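You operate a simulated robot arm through the tools that you are given. There is no shell and no other tool. Be economical: measure what you need, move in short steps, check, and stop when the job is done.

You run a simulated two-armed robot. Do the job below in one go: nothing can be reset, and whatever is moved stays where it is left.

Task
Pick up the squaring block with one hand, pass it to the other hand and put it on the shelf under the steel table. Set down upright: squaring block.

Only the result counts: the job must be done as asked and must still hold three seconds after the hand-in. Knocking over, shifting, dropping, spilling or breaking anything else fails it.

Robot
Two 7-joint arms with two-finger parallel grippers on one trunk, on a base that drives. Base frame: it is fixed to the floor where the robot stands at the start and does not move with it; the origin is under the middle of the robot, x ahead of it, y to its left, z up. Units: mm, rad, N and s.
The left shoulder is at the start at [50, 177, 1104], the right one opposite. With the tool pointing down near the work surface each hand reaches from about 200 to 700 mm from the robot's upright axis, wherever it stands, measured 20 degrees to its own side. Places, roughly: shelf under the steel table [700, -100, 300]. Payload 3.43 kg a hand.
Tool frame (each hand has its own): the origin (TCP) lies between the finger pads and is the grasp point; the fingertips stand 34 mm ahead of it; z points along the fingers, y is the line along which they close. The gripper opens to 128 mm. The fingers are 24 mm wide and 12 mm thick; the gripper's body (48 by 130 mm) begins 96 mm behind the TCP.
Orientation is told as [roll, pitch, yaw] about the base's x, y, z axes, in that order, counted from this pose: with the fingers straight down and closing along the base's y, the tool's x points along the base's -x, its y along +y and its z along -z.

Tools
- The arms move only by the tool move_arm. It takes "left_commands", "right_commands" or both (then of equal length, played together; a hand with none holds still); each is a list of rows, each an object of numbers (a shift or turn left out is 0, a gripper value left out holds the last): "dx", "dy", "dz": the shift along the base's x, y, z in units of 400 mm (1.0 is 400 mm); "wx", "wy", "wz": the turn, a rotation vector about the base's x, y, z in units of 90 degrees (1.0 is 90 degrees). In form: [{"dx": .., "dy": .., "dz": .., "wx": .., "wy": .., "wz": ..}, ...]. A call has 1 to 20 rows; each row is the pose to reach, as a shift and turn from the pose commanded when the call began. "left_gripper" and "right_gripper" are, for a hand that has rows, the closure in counts, from 0 (fully open) to 255 (shut), set as the call begins (left out, the last holds). A call with a number of a shift or a turn outside -1 to 1 is refused whole. Rows are played at 5 a second. More than 50 mm and 0.15 rad between two rows, or a gripper value outside its range, and nothing of the call is played. A pose out of reach is approached as far as the arm can. The call stops where the force on the tool passes 40 N (or 10 N more than at its start, if that is more) or the arm is blocked; 0.2 s more then pass. The fingers move at their own pace (about 108 mm/s each) and stop on an object; they squeeze with about 32 N. The grip force told is the motor's: it shows also when the fingers shut on nothing. Time passes only in rows, and 0.2 s behind the last, so rows that repeat a pose let the fingers close. The reply holds the time, the measured pose of the TCP, the force on the tool along the base axes, the opening and the grip force, in the units named above and with some noise, with the torque about the TCP (base axes, N m) and any sound that the robot's microphone picked up.
- Cameras (640 x 400 px; columns grow to the right, rows downward): "scene" is now at [142, -47.5, 1262.9]; the picture's right is [-0.57, -0.82, 0.00], its down [-0.49, 0.34, -0.80] and it looks along [0.66, -0.46, -0.60] (base axes); focal length 214 px, centre (320, 200). "left" rides on the left gripper at [76, 11, -160] in its tool frame; the picture's right is [-0.15, 0.99, 0.00], its down [-0.88, -0.13, -0.46] and it looks along [-0.45, -0.07, 0.89] (tool axes); focal length 234 px, centre (320, 200). "right" rides on the right gripper at [76, -11, -160] in its tool frame; the picture's right is [0.15, 0.99, 0.00], its down [-0.88, 0.13, -0.46] and it looks along [-0.45, 0.07, 0.89] (tool axes); focal length 234 px, centre (320, 200).
- get_image(camera): a new picture of that camera. The clock stands still meanwhile.
- raise_lower(by): slides the trunk up (or, below 0, down) by that many mm; the arms and the scene camera ride with it, the base frame stays. It gives what a move gives, with no picture.
- steer(legs): drives the robot by 1 to 6 legs, each [ahead, turn to the left] in mm and rad, along the robot's own axes; the way and the turn of a leg run together, so that a leg with both is an arc; at most 1500 mm and 3.142 rad a leg. The arms and the cameras ride along, it lands a little off, and it stops where it bumps. It gives what a move gives.
- aim_head(pan, tilt): turns the head with the scene camera to pan (to the left, within 1.396 rad either way) and tilt (down, from -0.506 to 1.204), counted from straight ahead of the robot. It gives what a move gives.
- point_at(camera, pixels): for up to 12 pixels [column, row] of the newest picture of that camera ("zoom" is the newest enlarged one), the place [x, y, z] in the base frame of the surface seen there, good to about 2 mm. The clock stands still meanwhile.
- inspect(camera, box): a new picture of the part [left, top, right, bottom] of that camera's present view, enlarged. The clock stands still meanwhile.
- close_job(): hands the job in; it is judged then, once.

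Go step by step. Measure first, check grasps and placings, and put right what went wrong. The budget is 80 turns and 78 pictures, counting those below and the enlarged ones. Unless the task says otherwise, let go and move clear before handing in, and close with one line.

The tools are called after ">>>" by a JSON object that holds its "op" and its "data". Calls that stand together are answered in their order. move_arm: Moves the arms, as the interface text tells. Its arguments: {"type":"object","properties":{"left_commands":{"type":"array","items":{"type":"object","properties":{"dx":{"type":"number"},"dy":{"type":"number"},"dz":{"type":"number"},"wx":{"type":"number"},"wy":{"type":"number"},"wz":{"type":"number"}}}},"left_gripper":{"type":"number"},"right_commands":{"type":"array","items":{"type":"object","properties":{"dx":{"type":"number"},"dy":{"type":"number"},"dz":{"type":"number"},"wx":{"type":"number"},"wy":{"type":"number"},"wz":{"type":"number"}}}},"right_gripper":{"type":"number"}},"required":[]} The other tools are called the same way: raise_lower (by) slides the trunk up or down; steer (legs) drives the base; aim_head (pan, tilt) turns the head that bears the scene camera; get_image (camera) takes a picture; point_at (camera, pixels) gives the place of the surface under pixels of a picture; inspect (camera, box) takes an enlarged picture of a part of a camera's view; close_job () hands the job in.

At the start:

```text
time: 0.0
left_tool_pos: [369.9, -53.0, 1149.9]
left_ee_rot: [0.002, -0.001, 0.0]
left_ft_force: [-0.2, 0.1, -0.6]
left_ft_torque: [0.0, -0.01, -0.02]
left_grip_width: 128.3
left_gripper_force: 0.2
right_tool_pos: [318.0, -482.8, 1153.7]
right_ee_rot: [0.0, 0.001, 0.0]
right_ft_force: [0.4, -0.3, 0.1]
right_ft_torque: [0.01, -0.01, 0.0]
right_grip_width: 128.1
right_gripper_force: 0.0
trunk travel left (down, up): [-275.0, 126.0]
robot x, y, heading: [0.6, 0.1, 0.001]
head pan, tilt: [-0.607, 0.641]
```

scene: 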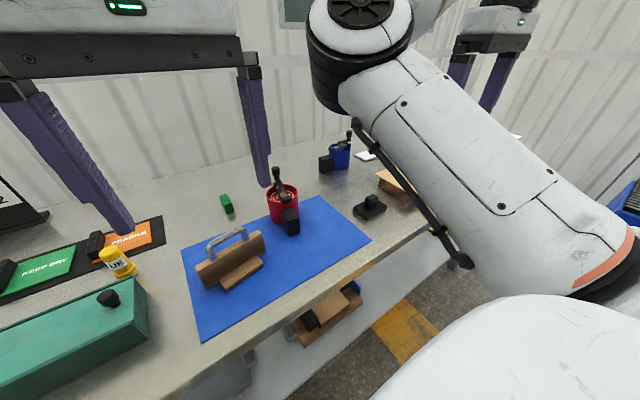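
right: 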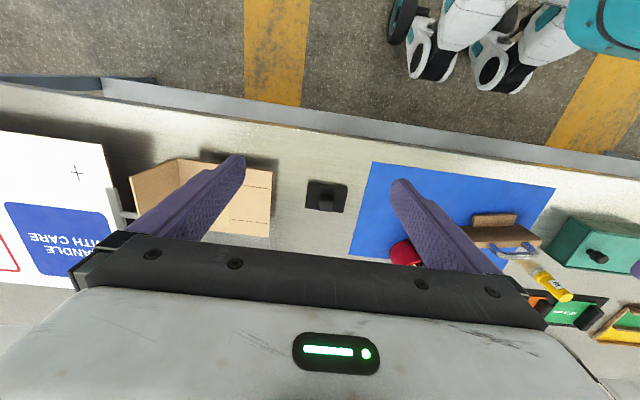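
left: 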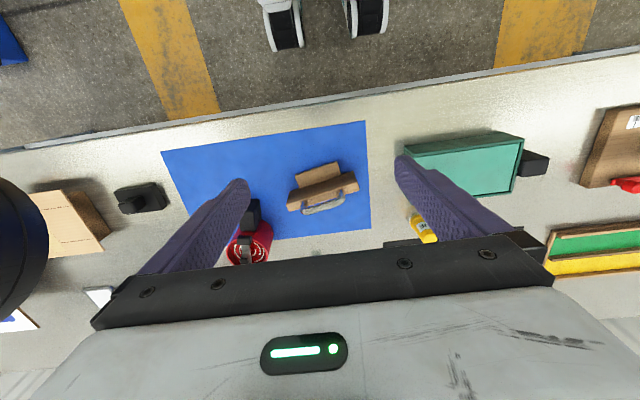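

The wooden thing with a metal handle on the blue mat (scene about 232,258) looks like the squaring block. I'll look closer at it and at the shelf region.

>>> {"op": "inspect", "data": {"camera": "scene", "box": [170, 170, 330, 320]}}

>>> {"op": "inspect", "data": {"camera": "left", "box": [220, 110, 460, 260]}}

>>> {"op": "inspect", "data": {"camera": "scene", "box": [200, 250, 440, 400]}}

```text
2.67 times, centred on (250, 245) of scene
```

zoom: 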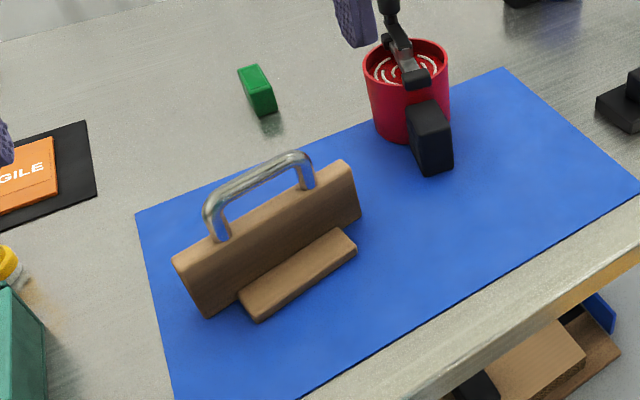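

```text
2.67 times, centred on (340, 185) of left
```

zoom: 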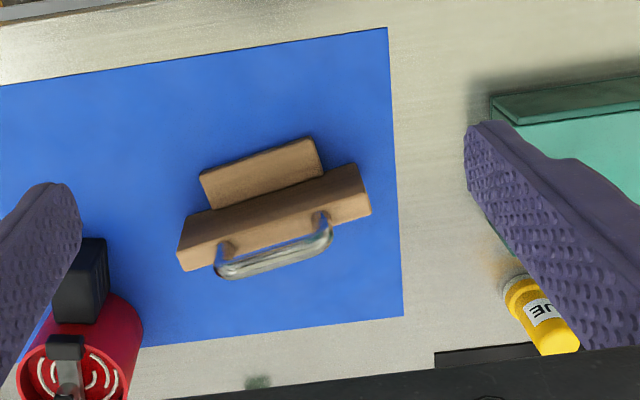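

```text
2.67 times, centred on (320, 325) of scene
```

zoom: 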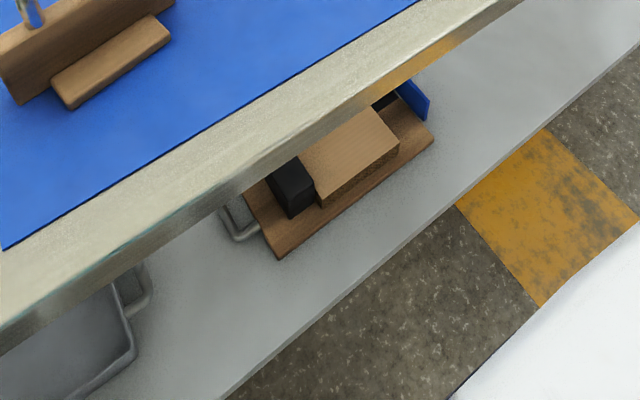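

Block: upright board, foot toward the robot, metal handle on top. Measuring shelf points in the current zoom, and then I'll measure the block.

>>> {"op": "point_at", "data": {"camera": "zoom", "pixels": [[300, 325], [450, 190], [600, 80], [235, 385], [280, 255], [430, 140], [425, 115], [350, 150], [300, 190], [245, 238], [250, 160], [400, 250]]}}

>>> {"op": "inspect", "data": {"camera": "scene", "box": [185, 215, 281, 300]}}

```text
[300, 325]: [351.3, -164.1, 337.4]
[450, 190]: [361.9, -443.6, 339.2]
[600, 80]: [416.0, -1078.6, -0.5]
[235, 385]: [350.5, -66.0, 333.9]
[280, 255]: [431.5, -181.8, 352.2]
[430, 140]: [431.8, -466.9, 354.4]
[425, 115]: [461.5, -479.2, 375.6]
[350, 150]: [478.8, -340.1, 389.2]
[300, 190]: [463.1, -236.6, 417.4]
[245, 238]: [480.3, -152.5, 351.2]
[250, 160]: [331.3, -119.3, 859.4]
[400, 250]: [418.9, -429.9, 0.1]
```

```text
4.71 times, centred on (233, 258) of scene
```

zoom: 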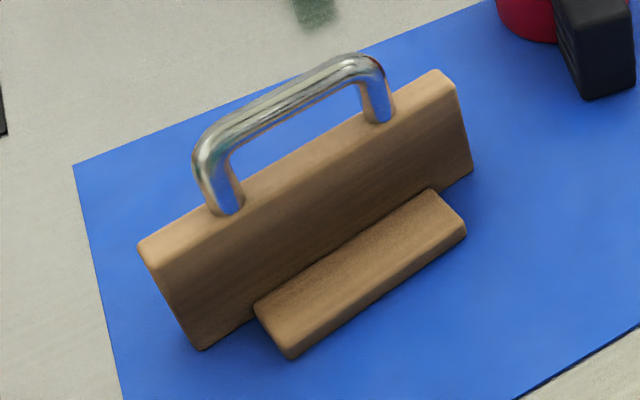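

>>> {"op": "point_at", "data": {"camera": "zoom", "pixels": [[225, 208], [378, 112], [205, 150], [370, 62], [290, 103], [147, 250], [440, 78], [203, 347], [470, 165], [290, 352], [464, 230], [330, 160]]}}

>>> {"op": "get_image", "data": {"camera": "scene"}}

```text
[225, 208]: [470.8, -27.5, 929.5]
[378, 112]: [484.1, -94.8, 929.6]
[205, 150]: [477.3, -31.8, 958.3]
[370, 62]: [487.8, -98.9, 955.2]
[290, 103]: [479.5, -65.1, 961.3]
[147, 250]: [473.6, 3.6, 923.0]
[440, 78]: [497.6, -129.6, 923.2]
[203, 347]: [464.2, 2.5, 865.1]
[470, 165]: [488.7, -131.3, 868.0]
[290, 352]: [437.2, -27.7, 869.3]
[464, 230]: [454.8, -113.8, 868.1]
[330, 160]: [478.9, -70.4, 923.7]
```

```text
70 pictures are left
```

scene: 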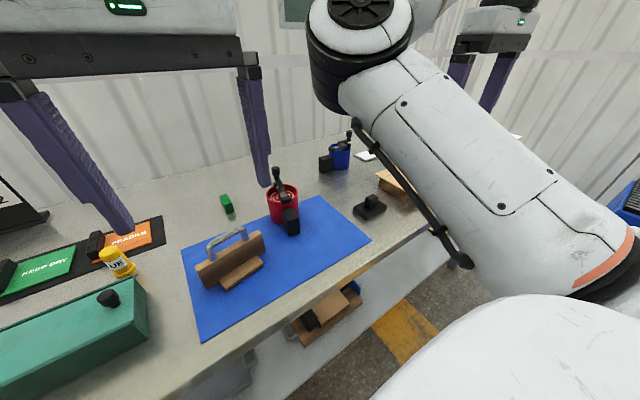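

The board spans about (469,3)→(493,-131), top z 923, and the handle bar is at z ~958. The left hand will turn to close across the board and hover above it at z 1050.

>>> {"op": "move_arm", "data": {"left_commands": [{"dx": 0.028, "dy": -0.003, "dz": -0.025, "wz": -0.0884}, {"dx": 0.055, "dy": -0.006, "dz": -0.05, "wz": -0.1768}, {"dx": 0.083, "dy": -0.008, "dz": -0.075, "wz": -0.265}, {"dx": 0.11, "dy": -0.011, "dz": -0.1, "wz": -0.3536}, {"dx": 0.138, "dy": -0.014, "dz": -0.125, "wz": -0.442}, {"dx": 0.166, "dy": -0.017, "dz": -0.15, "wz": -0.53}, {"dx": 0.193, "dy": -0.02, "dz": -0.175, "wz": -0.619}, {"dx": 0.22, "dy": -0.022, "dz": -0.2, "wz": -0.707}, {"dx": 0.248, "dy": -0.025, "dz": -0.225, "wz": -0.796}, {"dx": 0.276, "dy": -0.028, "dz": -0.25, "wz": -0.884}, {"dx": 0.276, "dy": -0.028, "dz": -0.25, "wz": -0.884}], "left_gripper": 0}}

>>> {"op": "get_image", "data": {"camera": "left"}}

>>> {"op": "get_image", "data": {"camera": "scene"}}

```text
time: 2.4
left_tool_pos: [396.9, -61.0, 1042.2]
left_ee_rot: [0.006, -0.007, -1.364]
left_ft_force: [-1.1, 0.2, -0.5]
left_ft_torque: [0.04, 0.0, -0.02]
left_grip_width: 127.8
left_gripper_force: 0.1
left hand out of reach, approached as far as the arm can: row 8, 9, 10, 11
right_tool_pos: [318.9, -481.8, 1153.2]
right_ee_rot: [-0.001, 0.001, 0.001]
right_ft_force: [0.2, 0.5, 0.1]
right_ft_torque: [-0.01, 0.04, 0.01]
right_grip_width: 128.0
right_gripper_force: 0.0
trunk travel left (down, up): [-275.0, 126.0]
robot x, y, heading: [2.0, -0.1, 0.001]
head pan, tilt: [-0.607, 0.641]
```

```text
69 pictures are left
```

left: 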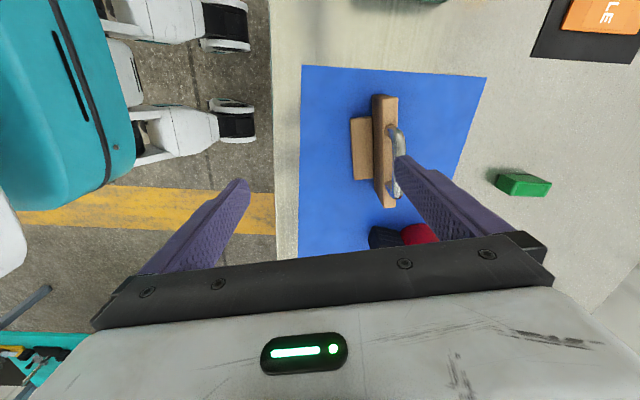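

```text
68 pictures are left
```

scene: 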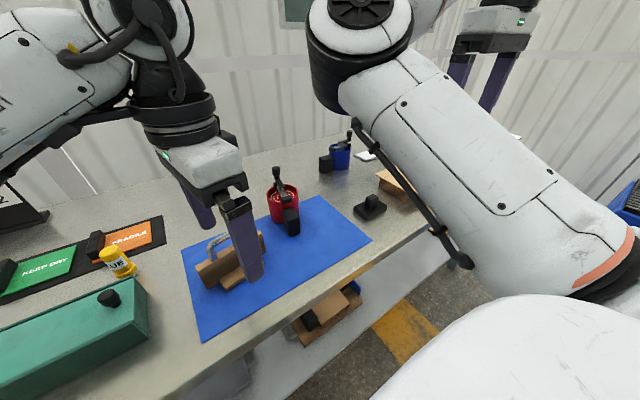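

The arm stops short at x≈397 with this wrist turn, so I'd drive ~90 mm nearer. First I'll check the base clearance to shelf (left pixels 250,125; 135,130; 275,180).

>>> {"op": "point_at", "data": {"camera": "left", "pixels": [[254, 125], [246, 20], [132, 150], [10, 240], [280, 180], [262, 180], [290, 180]]}}

```text
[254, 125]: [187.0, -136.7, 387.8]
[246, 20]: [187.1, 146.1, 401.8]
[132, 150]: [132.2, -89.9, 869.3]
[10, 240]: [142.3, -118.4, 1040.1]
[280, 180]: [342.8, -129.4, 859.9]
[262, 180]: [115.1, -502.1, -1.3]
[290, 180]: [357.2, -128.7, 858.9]
```

The robot's front reaches about x=187 and the table edge is at 331, so 85 mm forward is safe.

>>> {"op": "steer", "data": {"legs": [[85, 0]]}}

>>> {"op": "get_image", "data": {"camera": "left"}}

```text
time: 3.7
left_tool_pos: [466.3, -61.7, 1041.7]
left_ee_rot: [0.006, -0.007, -1.364]
left_ft_force: [-0.2, -0.3, -0.4]
left_ft_torque: [0.01, 0.02, 0.0]
left_grip_width: 128.0
left_gripper_force: 0.0
right_tool_pos: [387.9, -482.3, 1153.2]
right_ee_rot: [-0.002, 0.0, -0.001]
right_ft_force: [-0.3, 0.1, -0.1]
right_ft_torque: [-0.02, 0.0, -0.01]
right_grip_width: 128.0
right_gripper_force: 0.0
trunk travel left (down, up): [-275.0, 126.0]
robot x, y, heading: [69.6, 0.4, 0.001]
head pan, tilt: [-0.607, 0.641]
stopped in leg 1: the robot was blocked; the commanded pose is now the measured one
```

```text
67 pictures are left
```

left: 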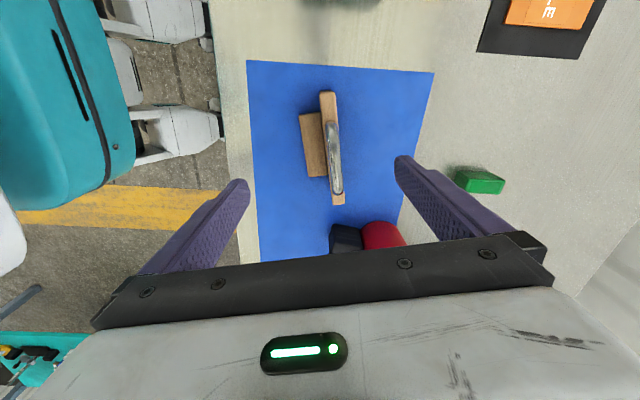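

The robot bumped at x=69.6. I'll recheck the block's place (left pixels 328,95; 338,200; 334,130; 334,190).

>>> {"op": "inspect", "data": {"camera": "left", "box": [280, 80, 380, 220]}}

>>> {"op": "point_at", "data": {"camera": "left", "pixels": [[328, 96], [339, 201], [333, 130], [337, 188], [305, 116], [318, 176]]}}

```text
2.86 times, centred on (330, 150) of left
```

zoom: 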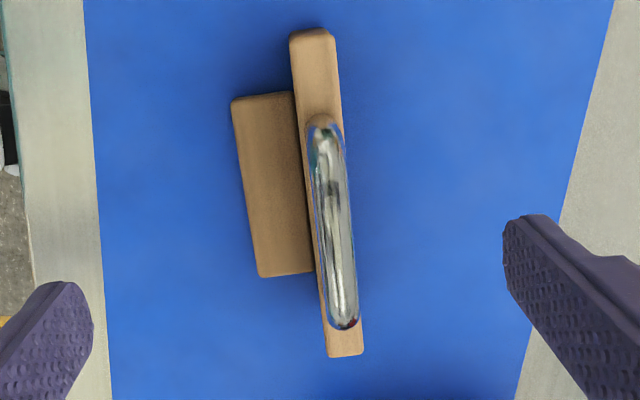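

```text
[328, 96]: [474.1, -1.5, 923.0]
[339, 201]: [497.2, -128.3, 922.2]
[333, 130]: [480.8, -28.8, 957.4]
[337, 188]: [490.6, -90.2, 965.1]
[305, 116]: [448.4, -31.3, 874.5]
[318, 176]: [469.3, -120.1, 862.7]
```

The block is unmoved, its centre ~(485.5,-64). I'll correct x while descending partway with the fingers straddling it.

>>> {"op": "move_arm", "data": {"left_commands": [{"dx": 0.0, "dy": 0, "dz": -0.1, "wz": -0.01}, {"dx": 0.024, "dy": -0.003, "dz": -0.16, "wz": -0.016}, {"dx": 0.048, "dy": -0.006, "dz": -0.16, "wz": -0.016}, {"dx": 0.048, "dy": -0.006, "dz": -0.16, "wz": -0.016}]}}

>>> {"op": "get_image", "data": {"camera": "left"}}

```text
time: 4.7
left_tool_pos: [465.5, -60.5, 999.8]
left_ee_rot: [0.006, -0.006, -1.377]
left_ft_force: [0.8, 0.4, -0.1]
left_ft_torque: [0.02, -0.02, 0.01]
left_grip_width: 128.3
left_gripper_force: 0.0
left hand out of reach, approached as far as the arm can: row 2, 3, 4
right_tool_pos: [387.8, -481.6, 1152.9]
right_ee_rot: [0.001, 0.001, -0.002]
right_ft_force: [0.4, -0.1, -0.2]
right_ft_torque: [0.04, -0.03, -0.03]
right_grip_width: 128.0
right_gripper_force: 0.1
trunk travel left (down, up): [-275.0, 126.0]
robot x, y, heading: [71.3, -0.5, -0.005]
head pan, tilt: [-0.607, 0.641]
```

```text
65 pictures are left
```

left: 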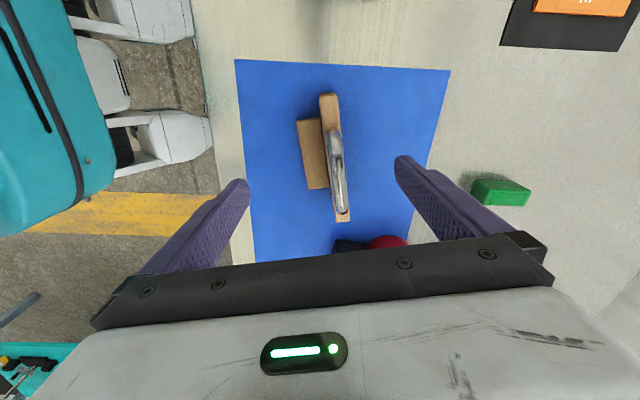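

The left arm can't reach across the midline. I'll raise the hand, back off and turn right so the block lies on the left hand's side.

>>> {"op": "move_arm", "data": {"left_commands": [{"dz": 0.1}, {"dz": 0.2}, {"dz": 0.3}, {"dz": 0.3}]}}

>>> {"op": "steer", "data": {"legs": [[-70, 0], [0, -0.5]]}}

>>> {"op": "get_image", "data": {"camera": "left"}}

```text
time: 5.7
left_tool_pos: [444.2, -59.3, 1107.6]
left_ee_rot: [0.007, -0.007, -1.386]
left_ft_force: [0.6, 0.7, -0.1]
left_ft_torque: [-0.02, -0.03, 0.03]
left_grip_width: 127.9
left_gripper_force: 0.1
left hand out of reach, approached as far as the arm can: row 1, 2, 3, 4
right_tool_pos: [388.6, -481.7, 1152.2]
right_ee_rot: [0.001, -0.001, 0.0]
right_ft_force: [0.1, 1.2, 0.5]
right_ft_torque: [-0.02, 0.03, 0.0]
right_grip_width: 127.8
right_gripper_force: 0.2
trunk travel left (down, up): [-275.0, 126.0]
robot x, y, heading: [69.5, -2.5, -0.0]
head pan, tilt: [-0.607, 0.641]
```

```text
time: 8.1
left_tool_pos: [297.7, -233.7, 1107.7]
left_ee_rot: [0.007, -0.008, -1.897]
left_ft_force: [-0.3, 0.1, 0.5]
left_ft_torque: [0.02, -0.02, -0.01]
left_grip_width: 127.9
left_gripper_force: 0.1
right_tool_pos: [41.7, -576.0, 1153.5]
right_ee_rot: [0.0, 0.002, -0.51]
right_ft_force: [0.2, -0.1, -0.3]
right_ft_torque: [0.02, -0.03, 0.0]
right_grip_width: 127.9
right_gripper_force: 0.1
trunk travel left (down, up): [-275.0, 126.0]
robot x, y, heading: [-0.1, 1.6, -0.51]
head pan, tilt: [-0.607, 0.641]
```

```text
64 pictures are left
```

left: 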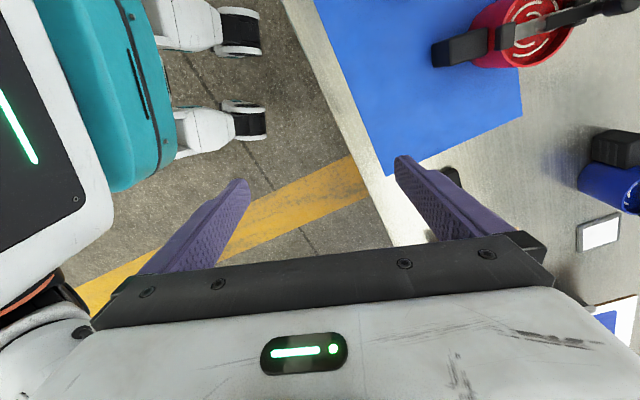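

Now I'll move the left hand to hover over the block.

>>> {"op": "move_arm", "data": {"left_commands": [{"dx": 0.067, "dy": 0.0606, "wz": 0.046}, {"dx": 0.134, "dy": 0.121, "wz": 0.092}, {"dx": 0.201, "dy": 0.182, "wz": 0.138}, {"dx": 0.268, "dy": 0.242, "dz": -0.02, "wz": 0.185}, {"dx": 0.335, "dy": 0.303, "dz": -0.05, "wz": 0.231}, {"dx": 0.402, "dy": 0.364, "dz": -0.09, "wz": 0.277}, {"dx": 0.4695, "dy": 0.424, "dz": -0.144, "wz": 0.323}, {"dx": 0.4695, "dy": 0.424, "dz": -0.144, "wz": 0.323}]}}

>>> {"op": "get_image", "data": {"camera": "left"}}

```text
time: 9.9
left_tool_pos: [484.2, -64.1, 1052.1]
left_ee_rot: [0.009, -0.008, -1.389]
left_ft_force: [0.3, 0.2, 0.2]
left_ft_torque: [-0.04, 0.0, 0.0]
left_grip_width: 128.0
left_gripper_force: 0.0
right_tool_pos: [42.5, -577.0, 1152.6]
right_ee_rot: [0.0, 0.002, -0.51]
right_ft_force: [-0.4, 0.2, -1.2]
right_ft_torque: [-0.02, 0.01, 0.0]
right_grip_width: 128.0
right_gripper_force: 0.1
trunk travel left (down, up): [-275.0, 126.0]
robot x, y, heading: [1.8, 1.2, -0.51]
head pan, tilt: [-0.607, 0.641]
```

```text
63 pictures are left
```

left: 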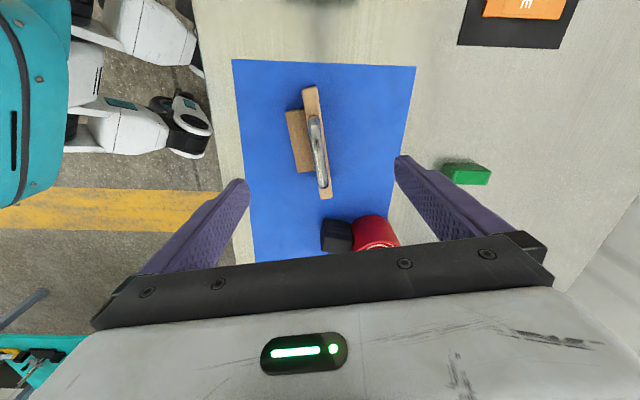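

Hover reached at (484,-64). I'll recheck the board points, then descend.

>>> {"op": "point_at", "data": {"camera": "left", "pixels": [[310, 93], [328, 194], [315, 120], [320, 180], [346, 235], [375, 225]]}}

>>> {"op": "move_arm", "data": {"left_commands": [{"dx": 0.003, "dz": -0.08}, {"dx": 0.003, "dz": -0.16}, {"dx": 0.003, "dz": -0.24}, {"dx": 0.003, "dz": -0.317}, {"dx": 0.003, "dz": -0.317}]}}

>>> {"op": "get_image", "data": {"camera": "left"}}

```text
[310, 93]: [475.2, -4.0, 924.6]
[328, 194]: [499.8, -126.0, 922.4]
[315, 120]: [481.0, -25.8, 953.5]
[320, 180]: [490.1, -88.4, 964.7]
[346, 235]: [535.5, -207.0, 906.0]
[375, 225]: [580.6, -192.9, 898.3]
```

```text
time: 11.1
left_tool_pos: [488.7, -64.8, 925.8]
left_ee_rot: [0.007, -0.009, -1.389]
left_ft_force: [-0.3, 0.1, -0.3]
left_ft_torque: [0.02, 0.01, 0.01]
left_grip_width: 128.1
left_gripper_force: 0.1
right_tool_pos: [42.1, -576.0, 1152.1]
right_ee_rot: [-0.002, 0.0, -0.509]
right_ft_force: [-0.2, 0.7, 0.0]
right_ft_torque: [-0.04, 0.0, 0.03]
right_grip_width: 128.1
right_gripper_force: 0.1
trunk travel left (down, up): [-275.0, 126.0]
robot x, y, heading: [-1.3, -1.2, -0.508]
head pan, tilt: [-0.607, 0.641]
```

```text
62 pictures are left
```

left: 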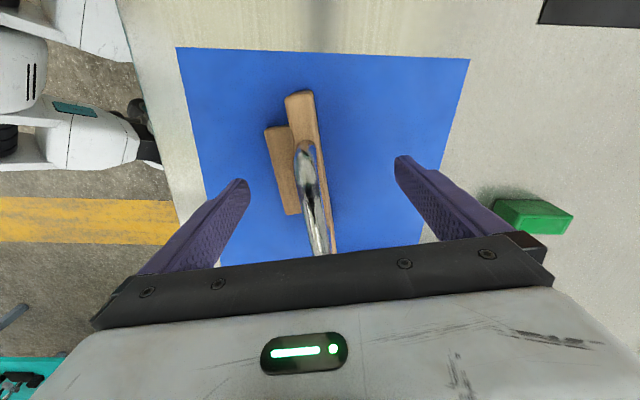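

The fingers straddle the board, so I'll close them.

>>> {"op": "move_arm", "data": {"left_commands": [{}, {}, {}, {}, {}, {}, {}], "left_gripper": 255}}

>>> {"op": "get_image", "data": {"camera": "left"}}

```text
time: 12.7
left_tool_pos: [487.8, -64.3, 927.4]
left_ee_rot: [0.008, -0.008, -1.39]
left_ft_force: [-0.5, -0.5, 2.2]
left_ft_torque: [0.02, 0.2, -0.03]
left_grip_width: 17.1
left_gripper_force: 32.0
right_tool_pos: [42.2, -576.5, 1153.0]
right_ee_rot: [0.001, 0.0, -0.51]
right_ft_force: [0.0, 0.0, -0.9]
right_ft_torque: [0.03, 0.03, -0.01]
right_grip_width: 128.1
right_gripper_force: 0.0
trunk travel left (down, up): [-275.0, 126.0]
robot x, y, heading: [-2.3, 1.1, -0.512]
head pan, tilt: [-0.607, 0.641]
```

```text
61 pictures are left
```

left: 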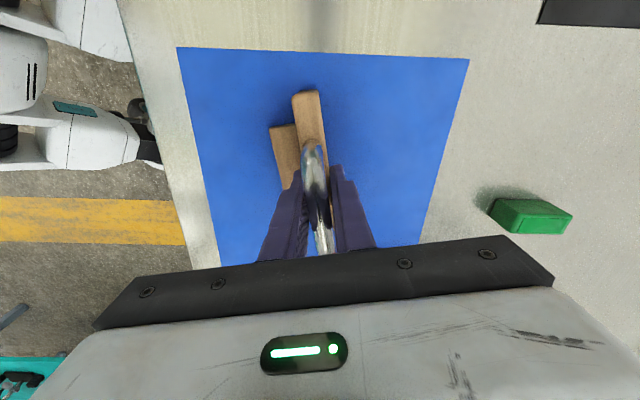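

Gripped at 17 mm. Lifting.

>>> {"op": "move_arm", "data": {"left_commands": [{"dz": 0.05}, {"dz": 0.13}, {"dz": 0.23}, {"dz": 0.33}, {"dz": 0.43}, {"dz": 0.5}, {"dz": 0.5}]}}

>>> {"op": "get_image", "data": {"camera": "left"}}

>>> {"op": "get_image", "data": {"camera": "scene"}}

```text
time: 14.3
left_tool_pos: [482.0, -64.7, 1122.7]
left_ee_rot: [0.006, -0.009, -1.387]
left_ft_force: [0.2, 0.9, -2.0]
left_ft_torque: [-0.01, 0.03, 0.0]
left_grip_width: 17.5
left_gripper_force: 31.7
left hand out of reach, approached as far as the arm can: row 6, 7
right_tool_pos: [41.8, -576.5, 1153.5]
right_ee_rot: [-0.002, 0.0, -0.509]
right_ft_force: [0.0, 0.9, -0.5]
right_ft_torque: [-0.01, 0.03, -0.04]
right_grip_width: 128.0
right_gripper_force: 0.1
trunk travel left (down, up): [-275.0, 126.0]
robot x, y, heading: [1.6, 1.1, -0.508]
head pan, tilt: [-0.607, 0.641]
```

```text
60 pictures are left
```

left: 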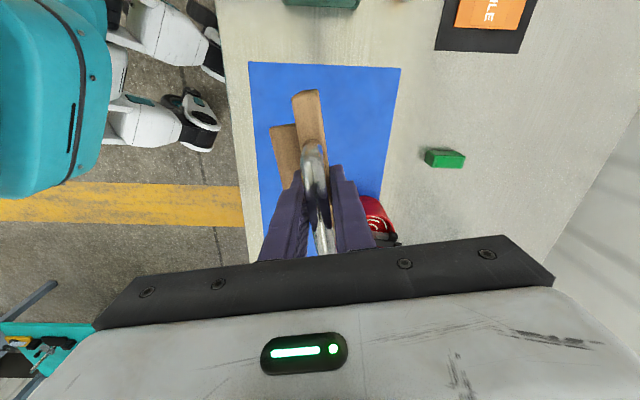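

```text
59 pictures are left
```

scene: 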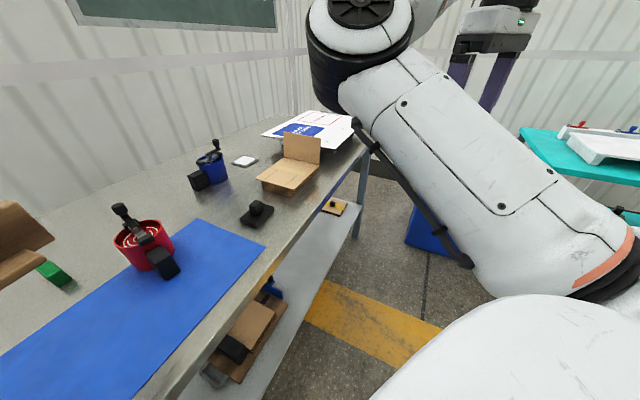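

The block is held level. I'll back away from the table, turn to face it, and look at the shelf.

>>> {"op": "steer", "data": {"legs": [[-350, 0], [0, 0.51]]}}

>>> {"op": "aim_head", "data": {"pan": -0.3, "tilt": 0.7}}

>>> {"op": "get_image", "data": {"camera": "scene"}}

```text
time: 18.0
left_tool_pos: [151.4, 342.5, 1122.3]
left_ee_rot: [0.006, -0.01, -0.89]
left_ft_force: [0.3, -0.3, -2.0]
left_ft_torque: [0.01, 0.01, 0.04]
left_grip_width: 17.5
left_gripper_force: 31.7
right_tool_pos: [6.8, -315.5, 1154.1]
right_ee_rot: [-0.002, 0.001, -0.013]
right_ft_force: [0.5, 0.4, -0.6]
right_ft_torque: [0.01, 0.03, -0.02]
right_grip_width: 128.1
right_gripper_force: 0.0
trunk travel left (down, up): [-275.0, 126.0]
robot x, y, heading: [-304.1, 175.2, -0.013]
head pan, tilt: [-0.607, 0.641]
```

```text
time: 18.8
left_tool_pos: [150.2, 342.2, 1122.4]
left_ee_rot: [0.006, -0.008, -0.891]
left_ft_force: [0.1, -0.8, -1.9]
left_ft_torque: [0.03, 0.0, -0.02]
left_grip_width: 17.4
left_gripper_force: 32.0
right_tool_pos: [6.0, -315.3, 1153.1]
right_ee_rot: [-0.005, 0.0, -0.013]
right_ft_force: [0.5, -0.1, 0.9]
right_ft_torque: [0.0, -0.01, 0.03]
right_grip_width: 128.0
right_gripper_force: 0.0
trunk travel left (down, up): [-275.0, 126.0]
robot x, y, heading: [-306.8, 168.4, -0.009]
head pan, tilt: [-0.3, 0.7]
```

```text
58 pictures are left
```

scene: 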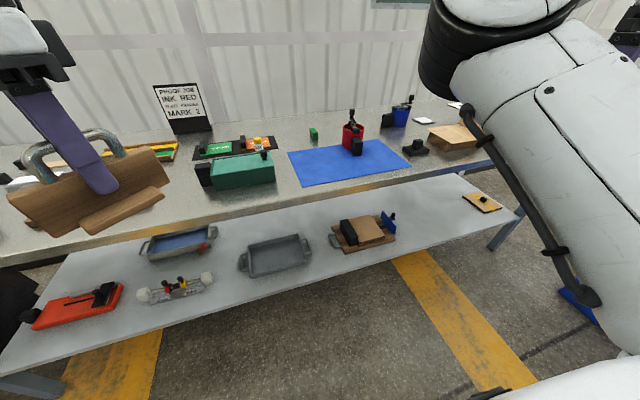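

The shelf shows free space between the wooden tray (390,240) and the small board (482,203). Measuring it.

>>> {"op": "point_at", "data": {"camera": "scene", "pixels": [[400, 252], [430, 240], [470, 225], [395, 240], [383, 215], [430, 210], [465, 200], [488, 213], [510, 218], [225, 292], [260, 290], [245, 255]]}}

>>> {"op": "inspect", "data": {"camera": "scene", "box": [320, 150, 540, 290]}}

```text
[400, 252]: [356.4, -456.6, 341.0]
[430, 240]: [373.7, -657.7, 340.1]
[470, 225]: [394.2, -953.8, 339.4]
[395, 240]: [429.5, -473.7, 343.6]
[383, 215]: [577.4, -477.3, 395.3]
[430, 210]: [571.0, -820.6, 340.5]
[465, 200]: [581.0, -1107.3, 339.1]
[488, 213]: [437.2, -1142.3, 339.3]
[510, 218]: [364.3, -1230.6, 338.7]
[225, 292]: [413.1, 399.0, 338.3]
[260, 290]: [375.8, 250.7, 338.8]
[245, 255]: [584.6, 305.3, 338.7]
```

```text
2.86 times, centred on (430, 220) of scene
```

zoom: 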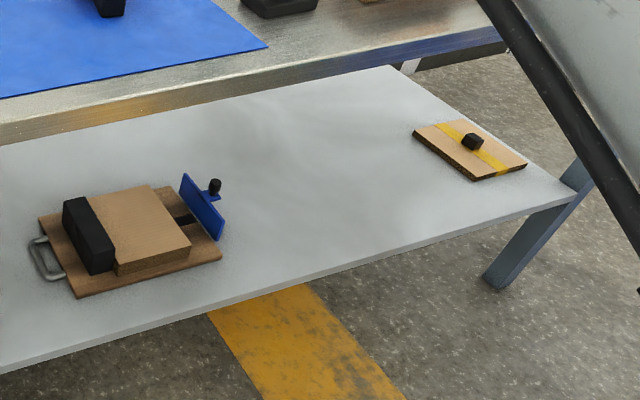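

There is ample free shelf at y≈-550…-1000, z≈339.5. For the handover, I'll turn the left hand so the board's free end points to the right.

>>> {"op": "move_arm", "data": {"left_commands": [{"dx": -0.032, "dy": -0.027, "dz": -0.013, "wz": -0.08}, {"dx": -0.064, "dy": -0.053, "dz": -0.027, "wz": -0.16}, {"dx": -0.096, "dy": -0.08, "dz": -0.04, "wz": -0.24}, {"dx": -0.128, "dy": -0.107, "dz": -0.053, "wz": -0.32}, {"dx": -0.16, "dy": -0.133, "dz": -0.067, "wz": -0.4}, {"dx": -0.193, "dy": -0.16, "dz": -0.08, "wz": -0.483}, {"dx": -0.193, "dy": -0.16, "dz": -0.08, "wz": -0.483}]}}

>>> {"op": "aim_head", "data": {"pan": 0.0, "tilt": 0.6}}

>>> {"op": "get_image", "data": {"camera": "scene"}}

```text
time: 20.4
left_tool_pos: [-2.1, 248.2, 1070.9]
left_ee_rot: [0.009, -0.009, -1.648]
left_ft_force: [-0.1, 0.5, -1.7]
left_ft_torque: [0.03, -0.02, 0.01]
left_grip_width: 17.3
left_gripper_force: 32.2
left hand out of reach, approached as far as the arm can: row 1, 2, 3, 4, 5, 6, 7
right_tool_pos: [5.9, -316.0, 1152.8]
right_ee_rot: [-0.001, 0.0, -0.012]
right_ft_force: [-0.8, 0.5, -0.2]
right_ft_torque: [0.02, 0.01, 0.0]
right_grip_width: 128.0
right_gripper_force: 0.1
trunk travel left (down, up): [-275.0, 126.0]
robot x, y, heading: [-305.0, 175.2, -0.016]
head pan, tilt: [-0.3, 0.7]
```

```text
time: 21.2
left_tool_pos: [-2.2, 247.0, 1070.7]
left_ee_rot: [0.009, -0.008, -1.644]
left_ft_force: [-0.9, 0.1, -1.8]
left_ft_torque: [-0.05, 0.01, 0.02]
left_grip_width: 17.4
left_gripper_force: 32.1
right_tool_pos: [6.6, -317.1, 1152.1]
right_ee_rot: [-0.001, 0.0, -0.014]
right_ft_force: [0.2, 0.4, -0.2]
right_ft_torque: [0.0, -0.02, 0.03]
right_grip_width: 127.8
right_gripper_force: 0.1
trunk travel left (down, up): [-275.0, 126.0]
robot x, y, heading: [-305.3, 172.2, -0.016]
head pan, tilt: [0.0, 0.6]
```

```text
56 pictures are left
```

scene: 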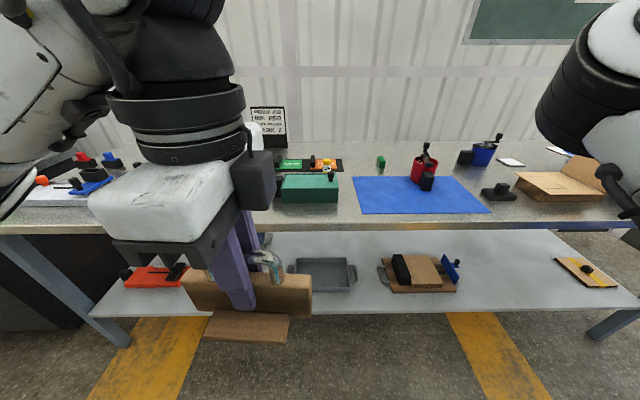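

The left hand settled at (-2,247,1071) with yaw -1.645, and the board's end points right. I'll bring the right hand, 45° down and pointing left, to a standoff.

>>> {"op": "move_arm", "data": {"right_commands": [{"dx": -0.0035, "dy": 0.065, "wx": 0.0289, "wy": -0.0307, "wz": 0.0697}, {"dx": -0.007, "dy": 0.13, "wx": 0.0577, "wy": -0.0615, "wz": 0.1394}, {"dx": -0.01, "dy": 0.194, "wx": 0.0866, "wy": -0.0922, "wz": 0.2091}, {"dx": -0.014, "dy": 0.259, "wx": 0.1155, "wy": -0.123, "wz": 0.2788}, {"dx": -0.017, "dy": 0.324, "wx": 0.1443, "wy": -0.1537, "wz": 0.3485}, {"dx": -0.021, "dy": 0.389, "wx": 0.1732, "wy": -0.1845, "wz": 0.4182}, {"dx": -0.024, "dy": 0.454, "wx": 0.2021, "wy": -0.2152, "wz": 0.4878}, {"dx": -0.028, "dy": 0.518, "wx": 0.231, "wy": -0.246, "wz": 0.5575}, {"dx": -0.031, "dy": 0.583, "wx": 0.2598, "wy": -0.2767, "wz": 0.6272}, {"dx": -0.035, "dy": 0.648, "wx": 0.2887, "wy": -0.3075, "wz": 0.6969}, {"dx": -0.038, "dy": 0.713, "wx": 0.3176, "wy": -0.3382, "wz": 0.7666}, {"dx": -0.042, "dy": 0.778, "wx": 0.3464, "wy": -0.369, "wz": 0.8363}, {"dx": -0.045, "dy": 0.8425, "wx": 0.3753, "wy": -0.3997, "wz": 0.906}, {"dx": -0.045, "dy": 0.8425, "wx": 0.3753, "wy": -0.3997, "wz": 0.906}], "right_gripper": 0}}

>>> {"op": "get_image", "data": {"camera": "scene"}}

>>> {"op": "get_image", "data": {"camera": "right"}}

```text
time: 24.2
left_tool_pos: [-2.4, 247.5, 1071.4]
left_ee_rot: [0.009, -0.009, -1.646]
left_ft_force: [0.1, 0.2, -1.3]
left_ft_torque: [-0.01, -0.01, -0.03]
left_grip_width: 17.4
left_gripper_force: 31.9
right_tool_pos: [14.8, -11.7, 1143.0]
right_ee_rot: [0.015, -0.801, 1.488]
right_ft_force: [-0.6, 0.5, -0.8]
right_ft_torque: [-0.01, 0.0, 0.01]
right_grip_width: 128.0
right_gripper_force: 0.0
right hand out of reach, approached as far as the arm can: row 5, 8, 9, 10, 11, 12, 13, 14
trunk travel left (down, up): [-275.0, 126.0]
robot x, y, heading: [-303.3, 170.5, -0.017]
head pan, tilt: [0.0, 0.6]
```

```text
55 pictures are left
```

scene: 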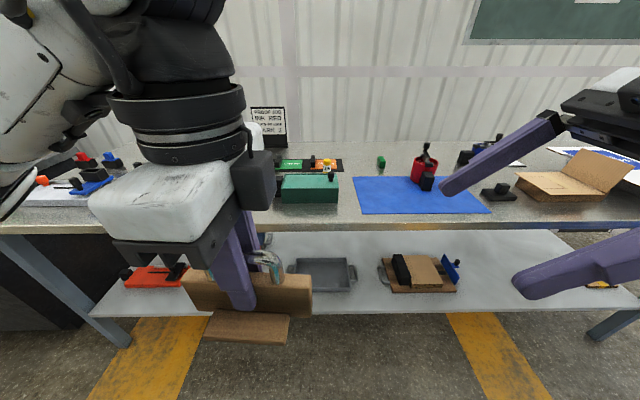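

```text
54 pictures are left
```

right: 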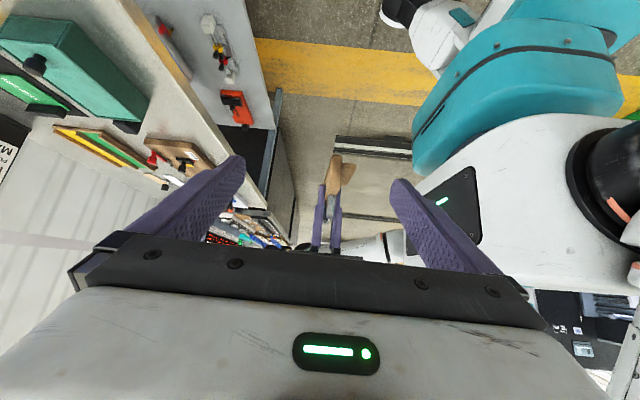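

The right arm is limited at y≈-12 at this height. I'll test whether a lower height extends its reach, keeping clear of the board (end at y≈181).

>>> {"op": "move_arm", "data": {"right_commands": [{"dz": -0.1}, {"dz": -0.2}, {"dz": -0.28, "dy": 0.05}, {"dz": -0.28, "dy": 0.12}, {"dz": -0.28, "dy": 0.12}]}}

```text
time: 25.4
left_tool_pos: [-2.6, 246.6, 1070.2]
left_ee_rot: [0.008, -0.008, -1.648]
left_ft_force: [-0.3, 0.7, -1.6]
left_ft_torque: [0.01, -0.02, -0.01]
left_grip_width: 17.4
left_gripper_force: 31.7
right_tool_pos: [15.1, 10.7, 1030.3]
right_ee_rot: [0.022, -0.811, 1.471]
right_ft_force: [0.0, -1.6, 0.3]
right_ft_torque: [-0.02, -0.02, 0.0]
right_grip_width: 128.1
right_gripper_force: 0.1
right hand out of reach, approached as far as the arm can: row 4, 5
trunk travel left (down, up): [-275.0, 126.0]
robot x, y, heading: [-298.7, 170.1, -0.017]
head pan, tilt: [0.0, 0.6]
```

The right wrist can't point left that far. I'll use a natural geometry instead: left turns so the board runs fore-aft, and the right hand takes the near end from behind pointing forward-down.

>>> {"op": "move_arm", "data": {"left_commands": [{"dx": 0.05, "dy": -0.014, "dz": -0.005, "wz": 0.094}, {"dx": 0.1, "dy": -0.028, "dz": -0.01, "wz": 0.188}, {"dx": 0.15, "dy": -0.042, "dz": -0.015, "wz": 0.282}, {"dx": 0.2, "dy": -0.056, "dz": -0.02, "wz": 0.376}, {"dx": 0.25, "dy": -0.07, "dz": -0.025, "wz": 0.47}, {"dx": 0.3, "dy": -0.084, "dz": -0.03, "wz": 0.564}, {"dx": 0.35, "dy": -0.098, "dz": -0.035, "wz": 0.658}, {"dx": 0.4, "dy": -0.112, "dz": -0.04, "wz": 0.752}, {"dx": 0.45, "dy": -0.126, "dz": -0.045, "wz": 0.846}, {"dx": 0.5065, "dy": -0.1415, "dz": -0.05, "wz": 0.94}, {"dx": 0.5065, "dy": -0.1415, "dz": -0.05, "wz": 0.94}], "right_commands": [{"dz": 0.04, "wz": -0.0745}, {"dz": 0.08, "wz": -0.149}, {"dz": 0.12, "wz": -0.2235}, {"dz": 0.16, "wz": -0.298}, {"dx": 0.02, "dy": 0.02, "dz": 0.2, "wz": -0.3725}, {"dx": 0.04, "dy": 0.05, "dz": 0.2, "wz": -0.447}, {"dx": 0.05, "dy": 0.08, "dz": 0.2, "wz": -0.5215}, {"dx": 0.07, "dy": 0.11, "dz": 0.2, "wz": -0.596}, {"dx": 0.085, "dy": 0.14, "dz": 0.2, "wz": -0.6705}, {"dx": 0.0875, "dy": 0.17, "dz": 0.2, "wz": -0.745}, {"dx": 0.0875, "dy": 0.17, "dz": 0.2, "wz": -0.745}]}}

>>> {"op": "get_image", "data": {"camera": "scene"}}

```text
time: 27.8
left_tool_pos: [201.0, 195.4, 1051.5]
left_ee_rot: [0.008, -0.009, -0.171]
left_ft_force: [0.0, -0.1, -1.7]
left_ft_torque: [-0.01, -0.01, 0.01]
left_grip_width: 17.2
left_gripper_force: 32.1
right_tool_pos: [95.9, -94.6, 1023.3]
right_ee_rot: [0.031, -0.793, 0.303]
right_ft_force: [0.5, 0.0, -0.8]
right_ft_torque: [0.02, 0.03, 0.01]
right_grip_width: 128.0
right_gripper_force: 0.1
right hand out of reach, approached as far as the arm can: row 1, 2, 3, 4, 5, 6, 7, 8, 9, 10, 11
trunk travel left (down, up): [-275.0, 126.0]
robot x, y, heading: [-302.4, 170.3, -0.013]
head pan, tilt: [0.0, 0.6]
```

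```text
53 pictures are left
```

scene: 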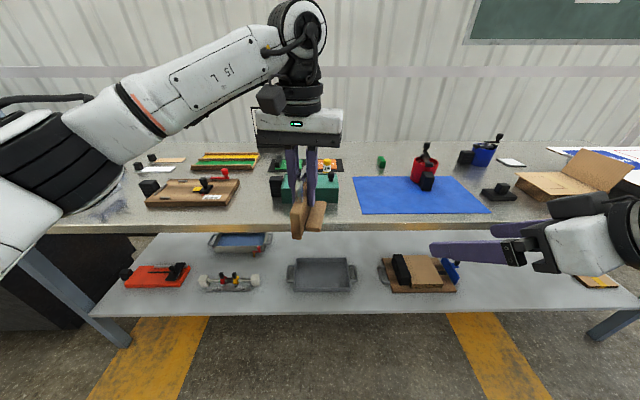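

The left hand is well placed with the board fore-aft. I'll coax the right hand toward its standoff.

>>> {"op": "move_arm", "data": {"right_commands": [{"dy": 0.1, "dz": 0.0}, {"dy": 0.2, "dz": 0.05}, {"dy": 0.3, "dz": 0.1}, {"dy": 0.4, "dz": 0.2}, {"dy": 0.4, "dz": 0.2}]}}

>>> {"op": "get_image", "data": {"camera": "right"}}

```text
refused: row 4 steps farther than a row can; nothing moved
```

```text
52 pictures are left
```

right: 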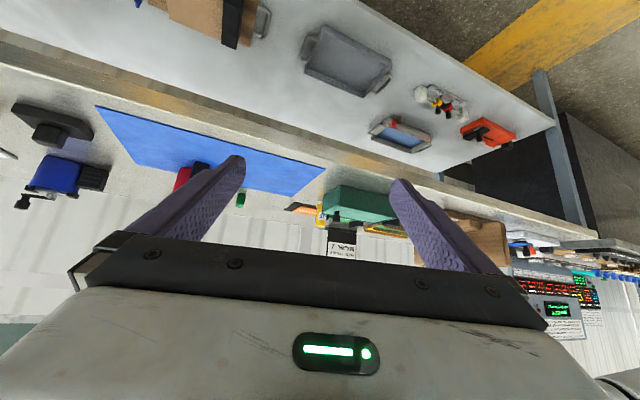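

>>> {"op": "move_arm", "data": {"right_commands": [{"dy": 0.1, "dz": 0.0}, {"dy": 0.2, "dz": 0.05}, {"dy": 0.3, "dz": 0.1}, {"dy": 0.4, "dz": 0.15}, {"dy": 0.4, "dz": 0.2}, {"dy": 0.4, "dz": 0.2}]}}

```text
time: 29.2
left_tool_pos: [200.1, 195.3, 1052.5]
left_ee_rot: [0.007, -0.01, -0.173]
left_ft_force: [0.3, 0.6, -2.0]
left_ft_torque: [0.01, 0.0, 0.02]
left_grip_width: 17.7
left_gripper_force: 31.8
right_tool_pos: [96.0, -92.4, 1023.2]
right_ee_rot: [0.032, -0.793, 0.305]
right_ft_force: [1.2, 0.9, -0.5]
right_ft_torque: [0.0, 0.0, 0.0]
right_grip_width: 127.6
right_gripper_force: 0.1
right hand out of reach, approached as far as the arm can: row 1, 2, 3, 4, 5, 6
trunk travel left (down, up): [-275.0, 126.0]
robot x, y, heading: [-301.1, 169.5, -0.015]
head pan, tilt: [0.0, 0.6]
```

The right arm sits in a wound-up configuration. I'll unwind it back to its starting pose (fingers down, out to the right) and approach anew.

>>> {"op": "move_arm", "data": {"right_commands": [{"dx": -0.025, "dy": -0.07, "dz": 0.04, "wx": -0.01, "wy": 0.063, "wz": -0.023}, {"dx": -0.05, "dy": -0.14, "dz": 0.08, "wx": -0.019, "wy": 0.125, "wz": -0.046}, {"dx": -0.075, "dy": -0.21, "dz": 0.12, "wx": -0.029, "wy": 0.188, "wz": -0.069}, {"dx": -0.1, "dy": -0.28, "dz": 0.16, "wx": -0.038, "wy": 0.25, "wz": -0.092}, {"dx": -0.125, "dy": -0.35, "dz": 0.2, "wx": -0.048, "wy": 0.313, "wz": -0.115}, {"dx": -0.15, "dy": -0.42, "dz": 0.24, "wx": -0.058, "wy": 0.376, "wz": -0.138}, {"dx": -0.175, "dy": -0.49, "dz": 0.28, "wx": -0.067, "wy": 0.438, "wz": -0.161}, {"dx": -0.2, "dy": -0.55, "dz": 0.32, "wx": -0.077, "wy": 0.501, "wz": -0.184}, {"dx": -0.2, "dy": -0.55, "dz": 0.32, "wx": -0.077, "wy": 0.501, "wz": -0.184}]}}

>>> {"op": "aim_head", "data": {"pan": -0.5, "tilt": 0.4}}

>>> {"op": "get_image", "data": {"camera": "scene"}}

```text
time: 31.2
left_tool_pos: [200.8, 196.9, 1053.2]
left_ee_rot: [0.006, -0.007, -0.173]
left_ft_force: [0.6, -0.1, -2.1]
left_ft_torque: [0.03, -0.02, -0.02]
left_grip_width: 17.4
left_gripper_force: 31.8
right_tool_pos: [3.2, -316.1, 1158.4]
right_ee_rot: [0.021, 0.008, 0.01]
right_ft_force: [0.9, 0.5, -0.3]
right_ft_torque: [-0.01, -0.01, -0.01]
right_grip_width: 127.9
right_gripper_force: 0.1
right hand out of reach, approached as far as the arm can: row 1
trunk travel left (down, up): [-275.0, 126.0]
robot x, y, heading: [-301.8, 166.5, -0.013]
head pan, tilt: [0.0, 0.6]
```

```text
time: 32.1
left_tool_pos: [200.3, 194.3, 1051.5]
left_ee_rot: [0.007, -0.009, -0.174]
left_ft_force: [-0.6, 0.1, -1.3]
left_ft_torque: [0.0, 0.02, 0.03]
left_grip_width: 17.2
left_gripper_force: 32.1
right_tool_pos: [3.9, -317.5, 1157.6]
right_ee_rot: [0.022, 0.006, 0.01]
right_ft_force: [0.4, -0.3, -0.1]
right_ft_torque: [-0.01, 0.02, -0.03]
right_grip_width: 128.0
right_gripper_force: 0.0
trunk travel left (down, up): [-275.0, 126.0]
robot x, y, heading: [-305.0, 169.7, -0.014]
head pan, tilt: [-0.499, 0.4]
```

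```text
51 pictures are left
```

scene: 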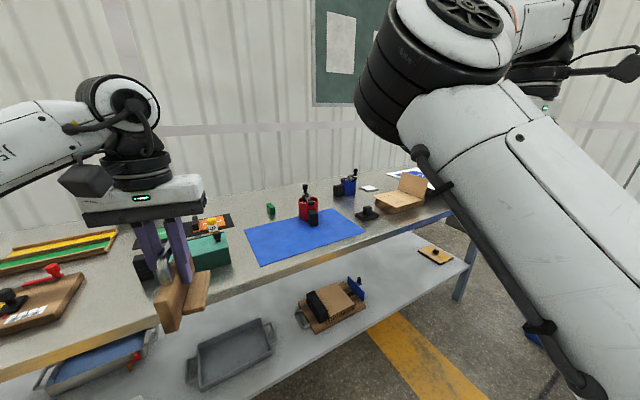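

Unwound. Now a direct approach: pitch the right hand 45° forward and move inward toward (67,20,1110).

>>> {"op": "move_arm", "data": {"right_commands": [{"dx": 0.02, "dy": 0.105, "dz": -0.015, "wy": -0.0625}, {"dx": 0.04, "dy": 0.211, "dz": -0.03, "wy": -0.125}, {"dx": 0.06, "dy": 0.316, "dz": -0.045, "wy": -0.1875}, {"dx": 0.08, "dy": 0.422, "dz": -0.06, "wy": -0.25}, {"dx": 0.1, "dy": 0.527, "dz": -0.075, "wy": -0.3125}, {"dx": 0.12, "dy": 0.633, "dz": -0.09, "wy": -0.375}, {"dx": 0.14, "dy": 0.738, "dz": -0.105, "wy": -0.4375}, {"dx": 0.158, "dy": 0.8435, "dz": -0.12, "wy": -0.5}, {"dx": 0.158, "dy": 0.8435, "dz": -0.12, "wy": -0.5}]}}

>>> {"op": "get_image", "data": {"camera": "scene"}}

```text
time: 34.1
left_tool_pos: [200.4, 195.0, 1052.1]
left_ee_rot: [0.009, -0.009, -0.173]
left_ft_force: [0.3, -0.1, -1.6]
left_ft_torque: [-0.01, -0.02, -0.01]
left_grip_width: 17.5
left_gripper_force: 32.3
right_tool_pos: [63.8, -249.6, 1103.8]
right_ee_rot: [0.022, -0.721, -0.031]
right_ft_force: [0.2, 0.1, -0.3]
right_ft_torque: [0.04, -0.01, 0.0]
right_grip_width: 127.8
right_gripper_force: 0.1
right hand out of reach, approached as far as the arm can: row 3, 4, 5, 6, 7, 8, 9
trunk travel left (down, up): [-275.0, 126.0]
robot x, y, heading: [-306.8, 168.5, -0.017]
head pan, tilt: [-0.499, 0.4]
```

```text
50 pictures are left
```

scene: 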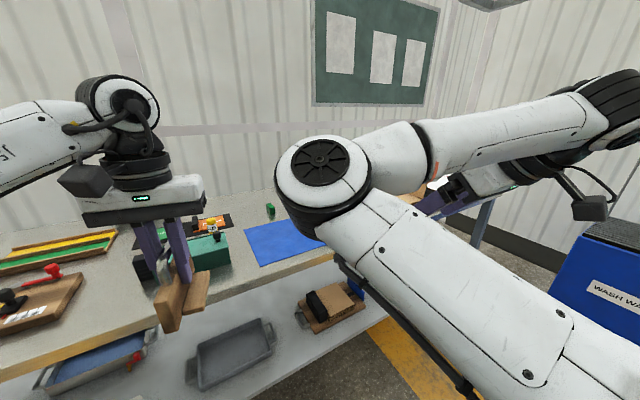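

The right arm is in an elbow-in posture that blocks inward motion when tilted. I'll test tool-down, lower and closer to centre, where reach is promised.

>>> {"op": "move_arm", "data": {"right_commands": [{"dz": -0.05, "wy": 0.08}, {"dz": -0.1, "wy": 0.16}, {"dz": -0.15, "wy": 0.24}, {"dz": -0.2, "wy": 0.32}, {"dz": -0.25, "wy": 0.4}, {"dz": -0.3, "wy": 0.459}, {"dz": -0.38, "wy": 0.459}, {"dx": 0.02, "dy": 0.1, "dz": -0.385, "wy": 0.459}, {"dx": 0.03, "dy": 0.2, "dz": -0.385, "wy": 0.459}, {"dx": 0.045, "dy": 0.3, "dz": -0.385, "wy": 0.459}, {"dx": 0.055, "dy": 0.4, "dz": -0.385, "wy": 0.459}, {"dx": 0.065, "dy": 0.5, "dz": -0.385, "wy": 0.459}, {"dx": 0.07, "dy": 0.6, "dz": -0.385, "wy": 0.459}, {"dx": 0.078, "dy": 0.68, "dz": -0.385, "wy": 0.459}, {"dx": 0.078, "dy": 0.68, "dz": -0.385, "wy": 0.459}]}}

>>> {"op": "get_image", "data": {"camera": "scene"}}

```text
time: 37.3
left_tool_pos: [202.1, 194.9, 1052.7]
left_ee_rot: [0.006, -0.009, -0.173]
left_ft_force: [0.4, -0.2, -2.0]
left_ft_torque: [0.0, 0.02, -0.01]
left_grip_width: 17.5
left_gripper_force: 32.0
right_tool_pos: [86.1, -242.7, 952.7]
right_ee_rot: [0.018, -0.058, -0.015]
right_ft_force: [-0.4, 0.4, -0.3]
right_ft_torque: [-0.02, 0.01, 0.01]
right_grip_width: 127.9
right_gripper_force: 0.0
right hand out of reach, approached as far as the arm can: row 8, 9, 10, 11, 12, 13, 14, 15
trunk travel left (down, up): [-275.0, 126.0]
robot x, y, heading: [-304.3, 171.4, -0.014]
head pan, tilt: [-0.499, 0.4]
```

```text
49 pictures are left
```

scene: 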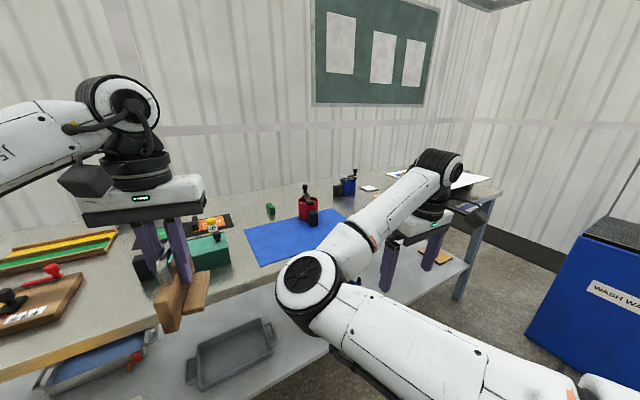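

The elbow sits inside. I'll rotate the right hand fully to point left (horizontal) out to the side, to force the elbow outward, and look.

>>> {"op": "move_arm", "data": {"right_commands": [{"dy": -0.02, "dz": 0.01, "wx": 0.0513, "wy": -0.0513, "wz": 0.0513}, {"dy": -0.04, "dz": 0.02, "wx": 0.1027, "wy": -0.1027, "wz": 0.1027}, {"dy": -0.06, "dz": 0.03, "wx": 0.154, "wy": -0.154, "wz": 0.154}, {"dy": -0.08, "dz": 0.04, "wx": 0.2053, "wy": -0.2053, "wz": 0.2053}, {"dy": -0.1, "dz": 0.05, "wx": 0.2567, "wy": -0.2567, "wz": 0.2567}, {"dy": -0.12, "dz": 0.06, "wx": 0.308, "wy": -0.308, "wz": 0.308}, {"dy": -0.14, "dz": 0.07, "wx": 0.3593, "wy": -0.3593, "wz": 0.3593}, {"dy": -0.16, "dz": 0.08, "wx": 0.4107, "wy": -0.4107, "wz": 0.4107}, {"dy": -0.18, "dz": 0.09, "wx": 0.462, "wy": -0.462, "wz": 0.462}, {"dy": -0.2, "dz": 0.1, "wx": 0.5133, "wy": -0.5133, "wz": 0.5133}, {"dy": -0.22, "dz": 0.11, "wx": 0.5647, "wy": -0.5647, "wz": 0.5647}, {"dy": -0.24, "dz": 0.12, "wx": 0.616, "wy": -0.616, "wz": 0.616}, {"dy": -0.26, "dz": 0.13, "wx": 0.6673, "wy": -0.6673, "wz": 0.6673}, {"dy": -0.28, "dz": 0.14, "wx": 0.7187, "wy": -0.7187, "wz": 0.7187}, {"dy": -0.3, "dz": 0.15, "wx": 0.77, "wy": -0.77, "wz": 0.77}, {"dy": -0.3, "dz": 0.15, "wx": 0.77, "wy": -0.77, "wz": 0.77}]}}

>>> {"op": "get_image", "data": {"camera": "scene"}}

```text
time: 40.7
left_tool_pos: [200.1, 195.5, 1053.1]
left_ee_rot: [0.006, -0.009, -0.171]
left_ft_force: [0.2, -0.6, -1.0]
left_ft_torque: [0.02, 0.0, -0.01]
left_grip_width: 17.6
left_gripper_force: 32.2
right_tool_pos: [-27.7, -268.7, 1013.0]
right_ee_rot: [-2.928, -1.513, -1.76]
right_ft_force: [-0.9, 1.2, 0.2]
right_ft_torque: [-0.03, -0.01, -0.04]
right_grip_width: 127.9
right_gripper_force: 0.0
right hand out of reach, approached as far as the arm can: row 12, 13, 14, 15, 16
trunk travel left (down, up): [-275.0, 126.0]
robot x, y, heading: [-305.0, 174.0, -0.009]
head pan, tilt: [-0.499, 0.4]
```

```text
48 pictures are left
```

scene: 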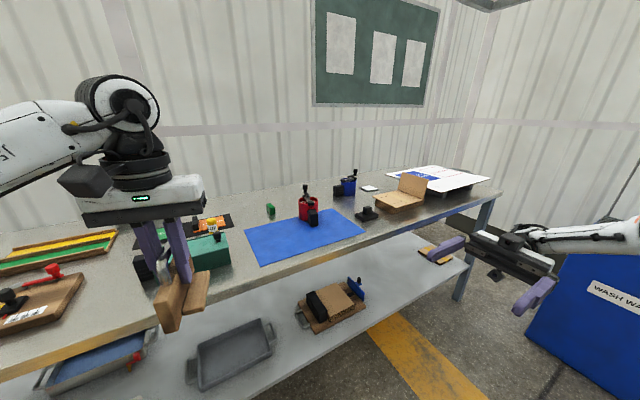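

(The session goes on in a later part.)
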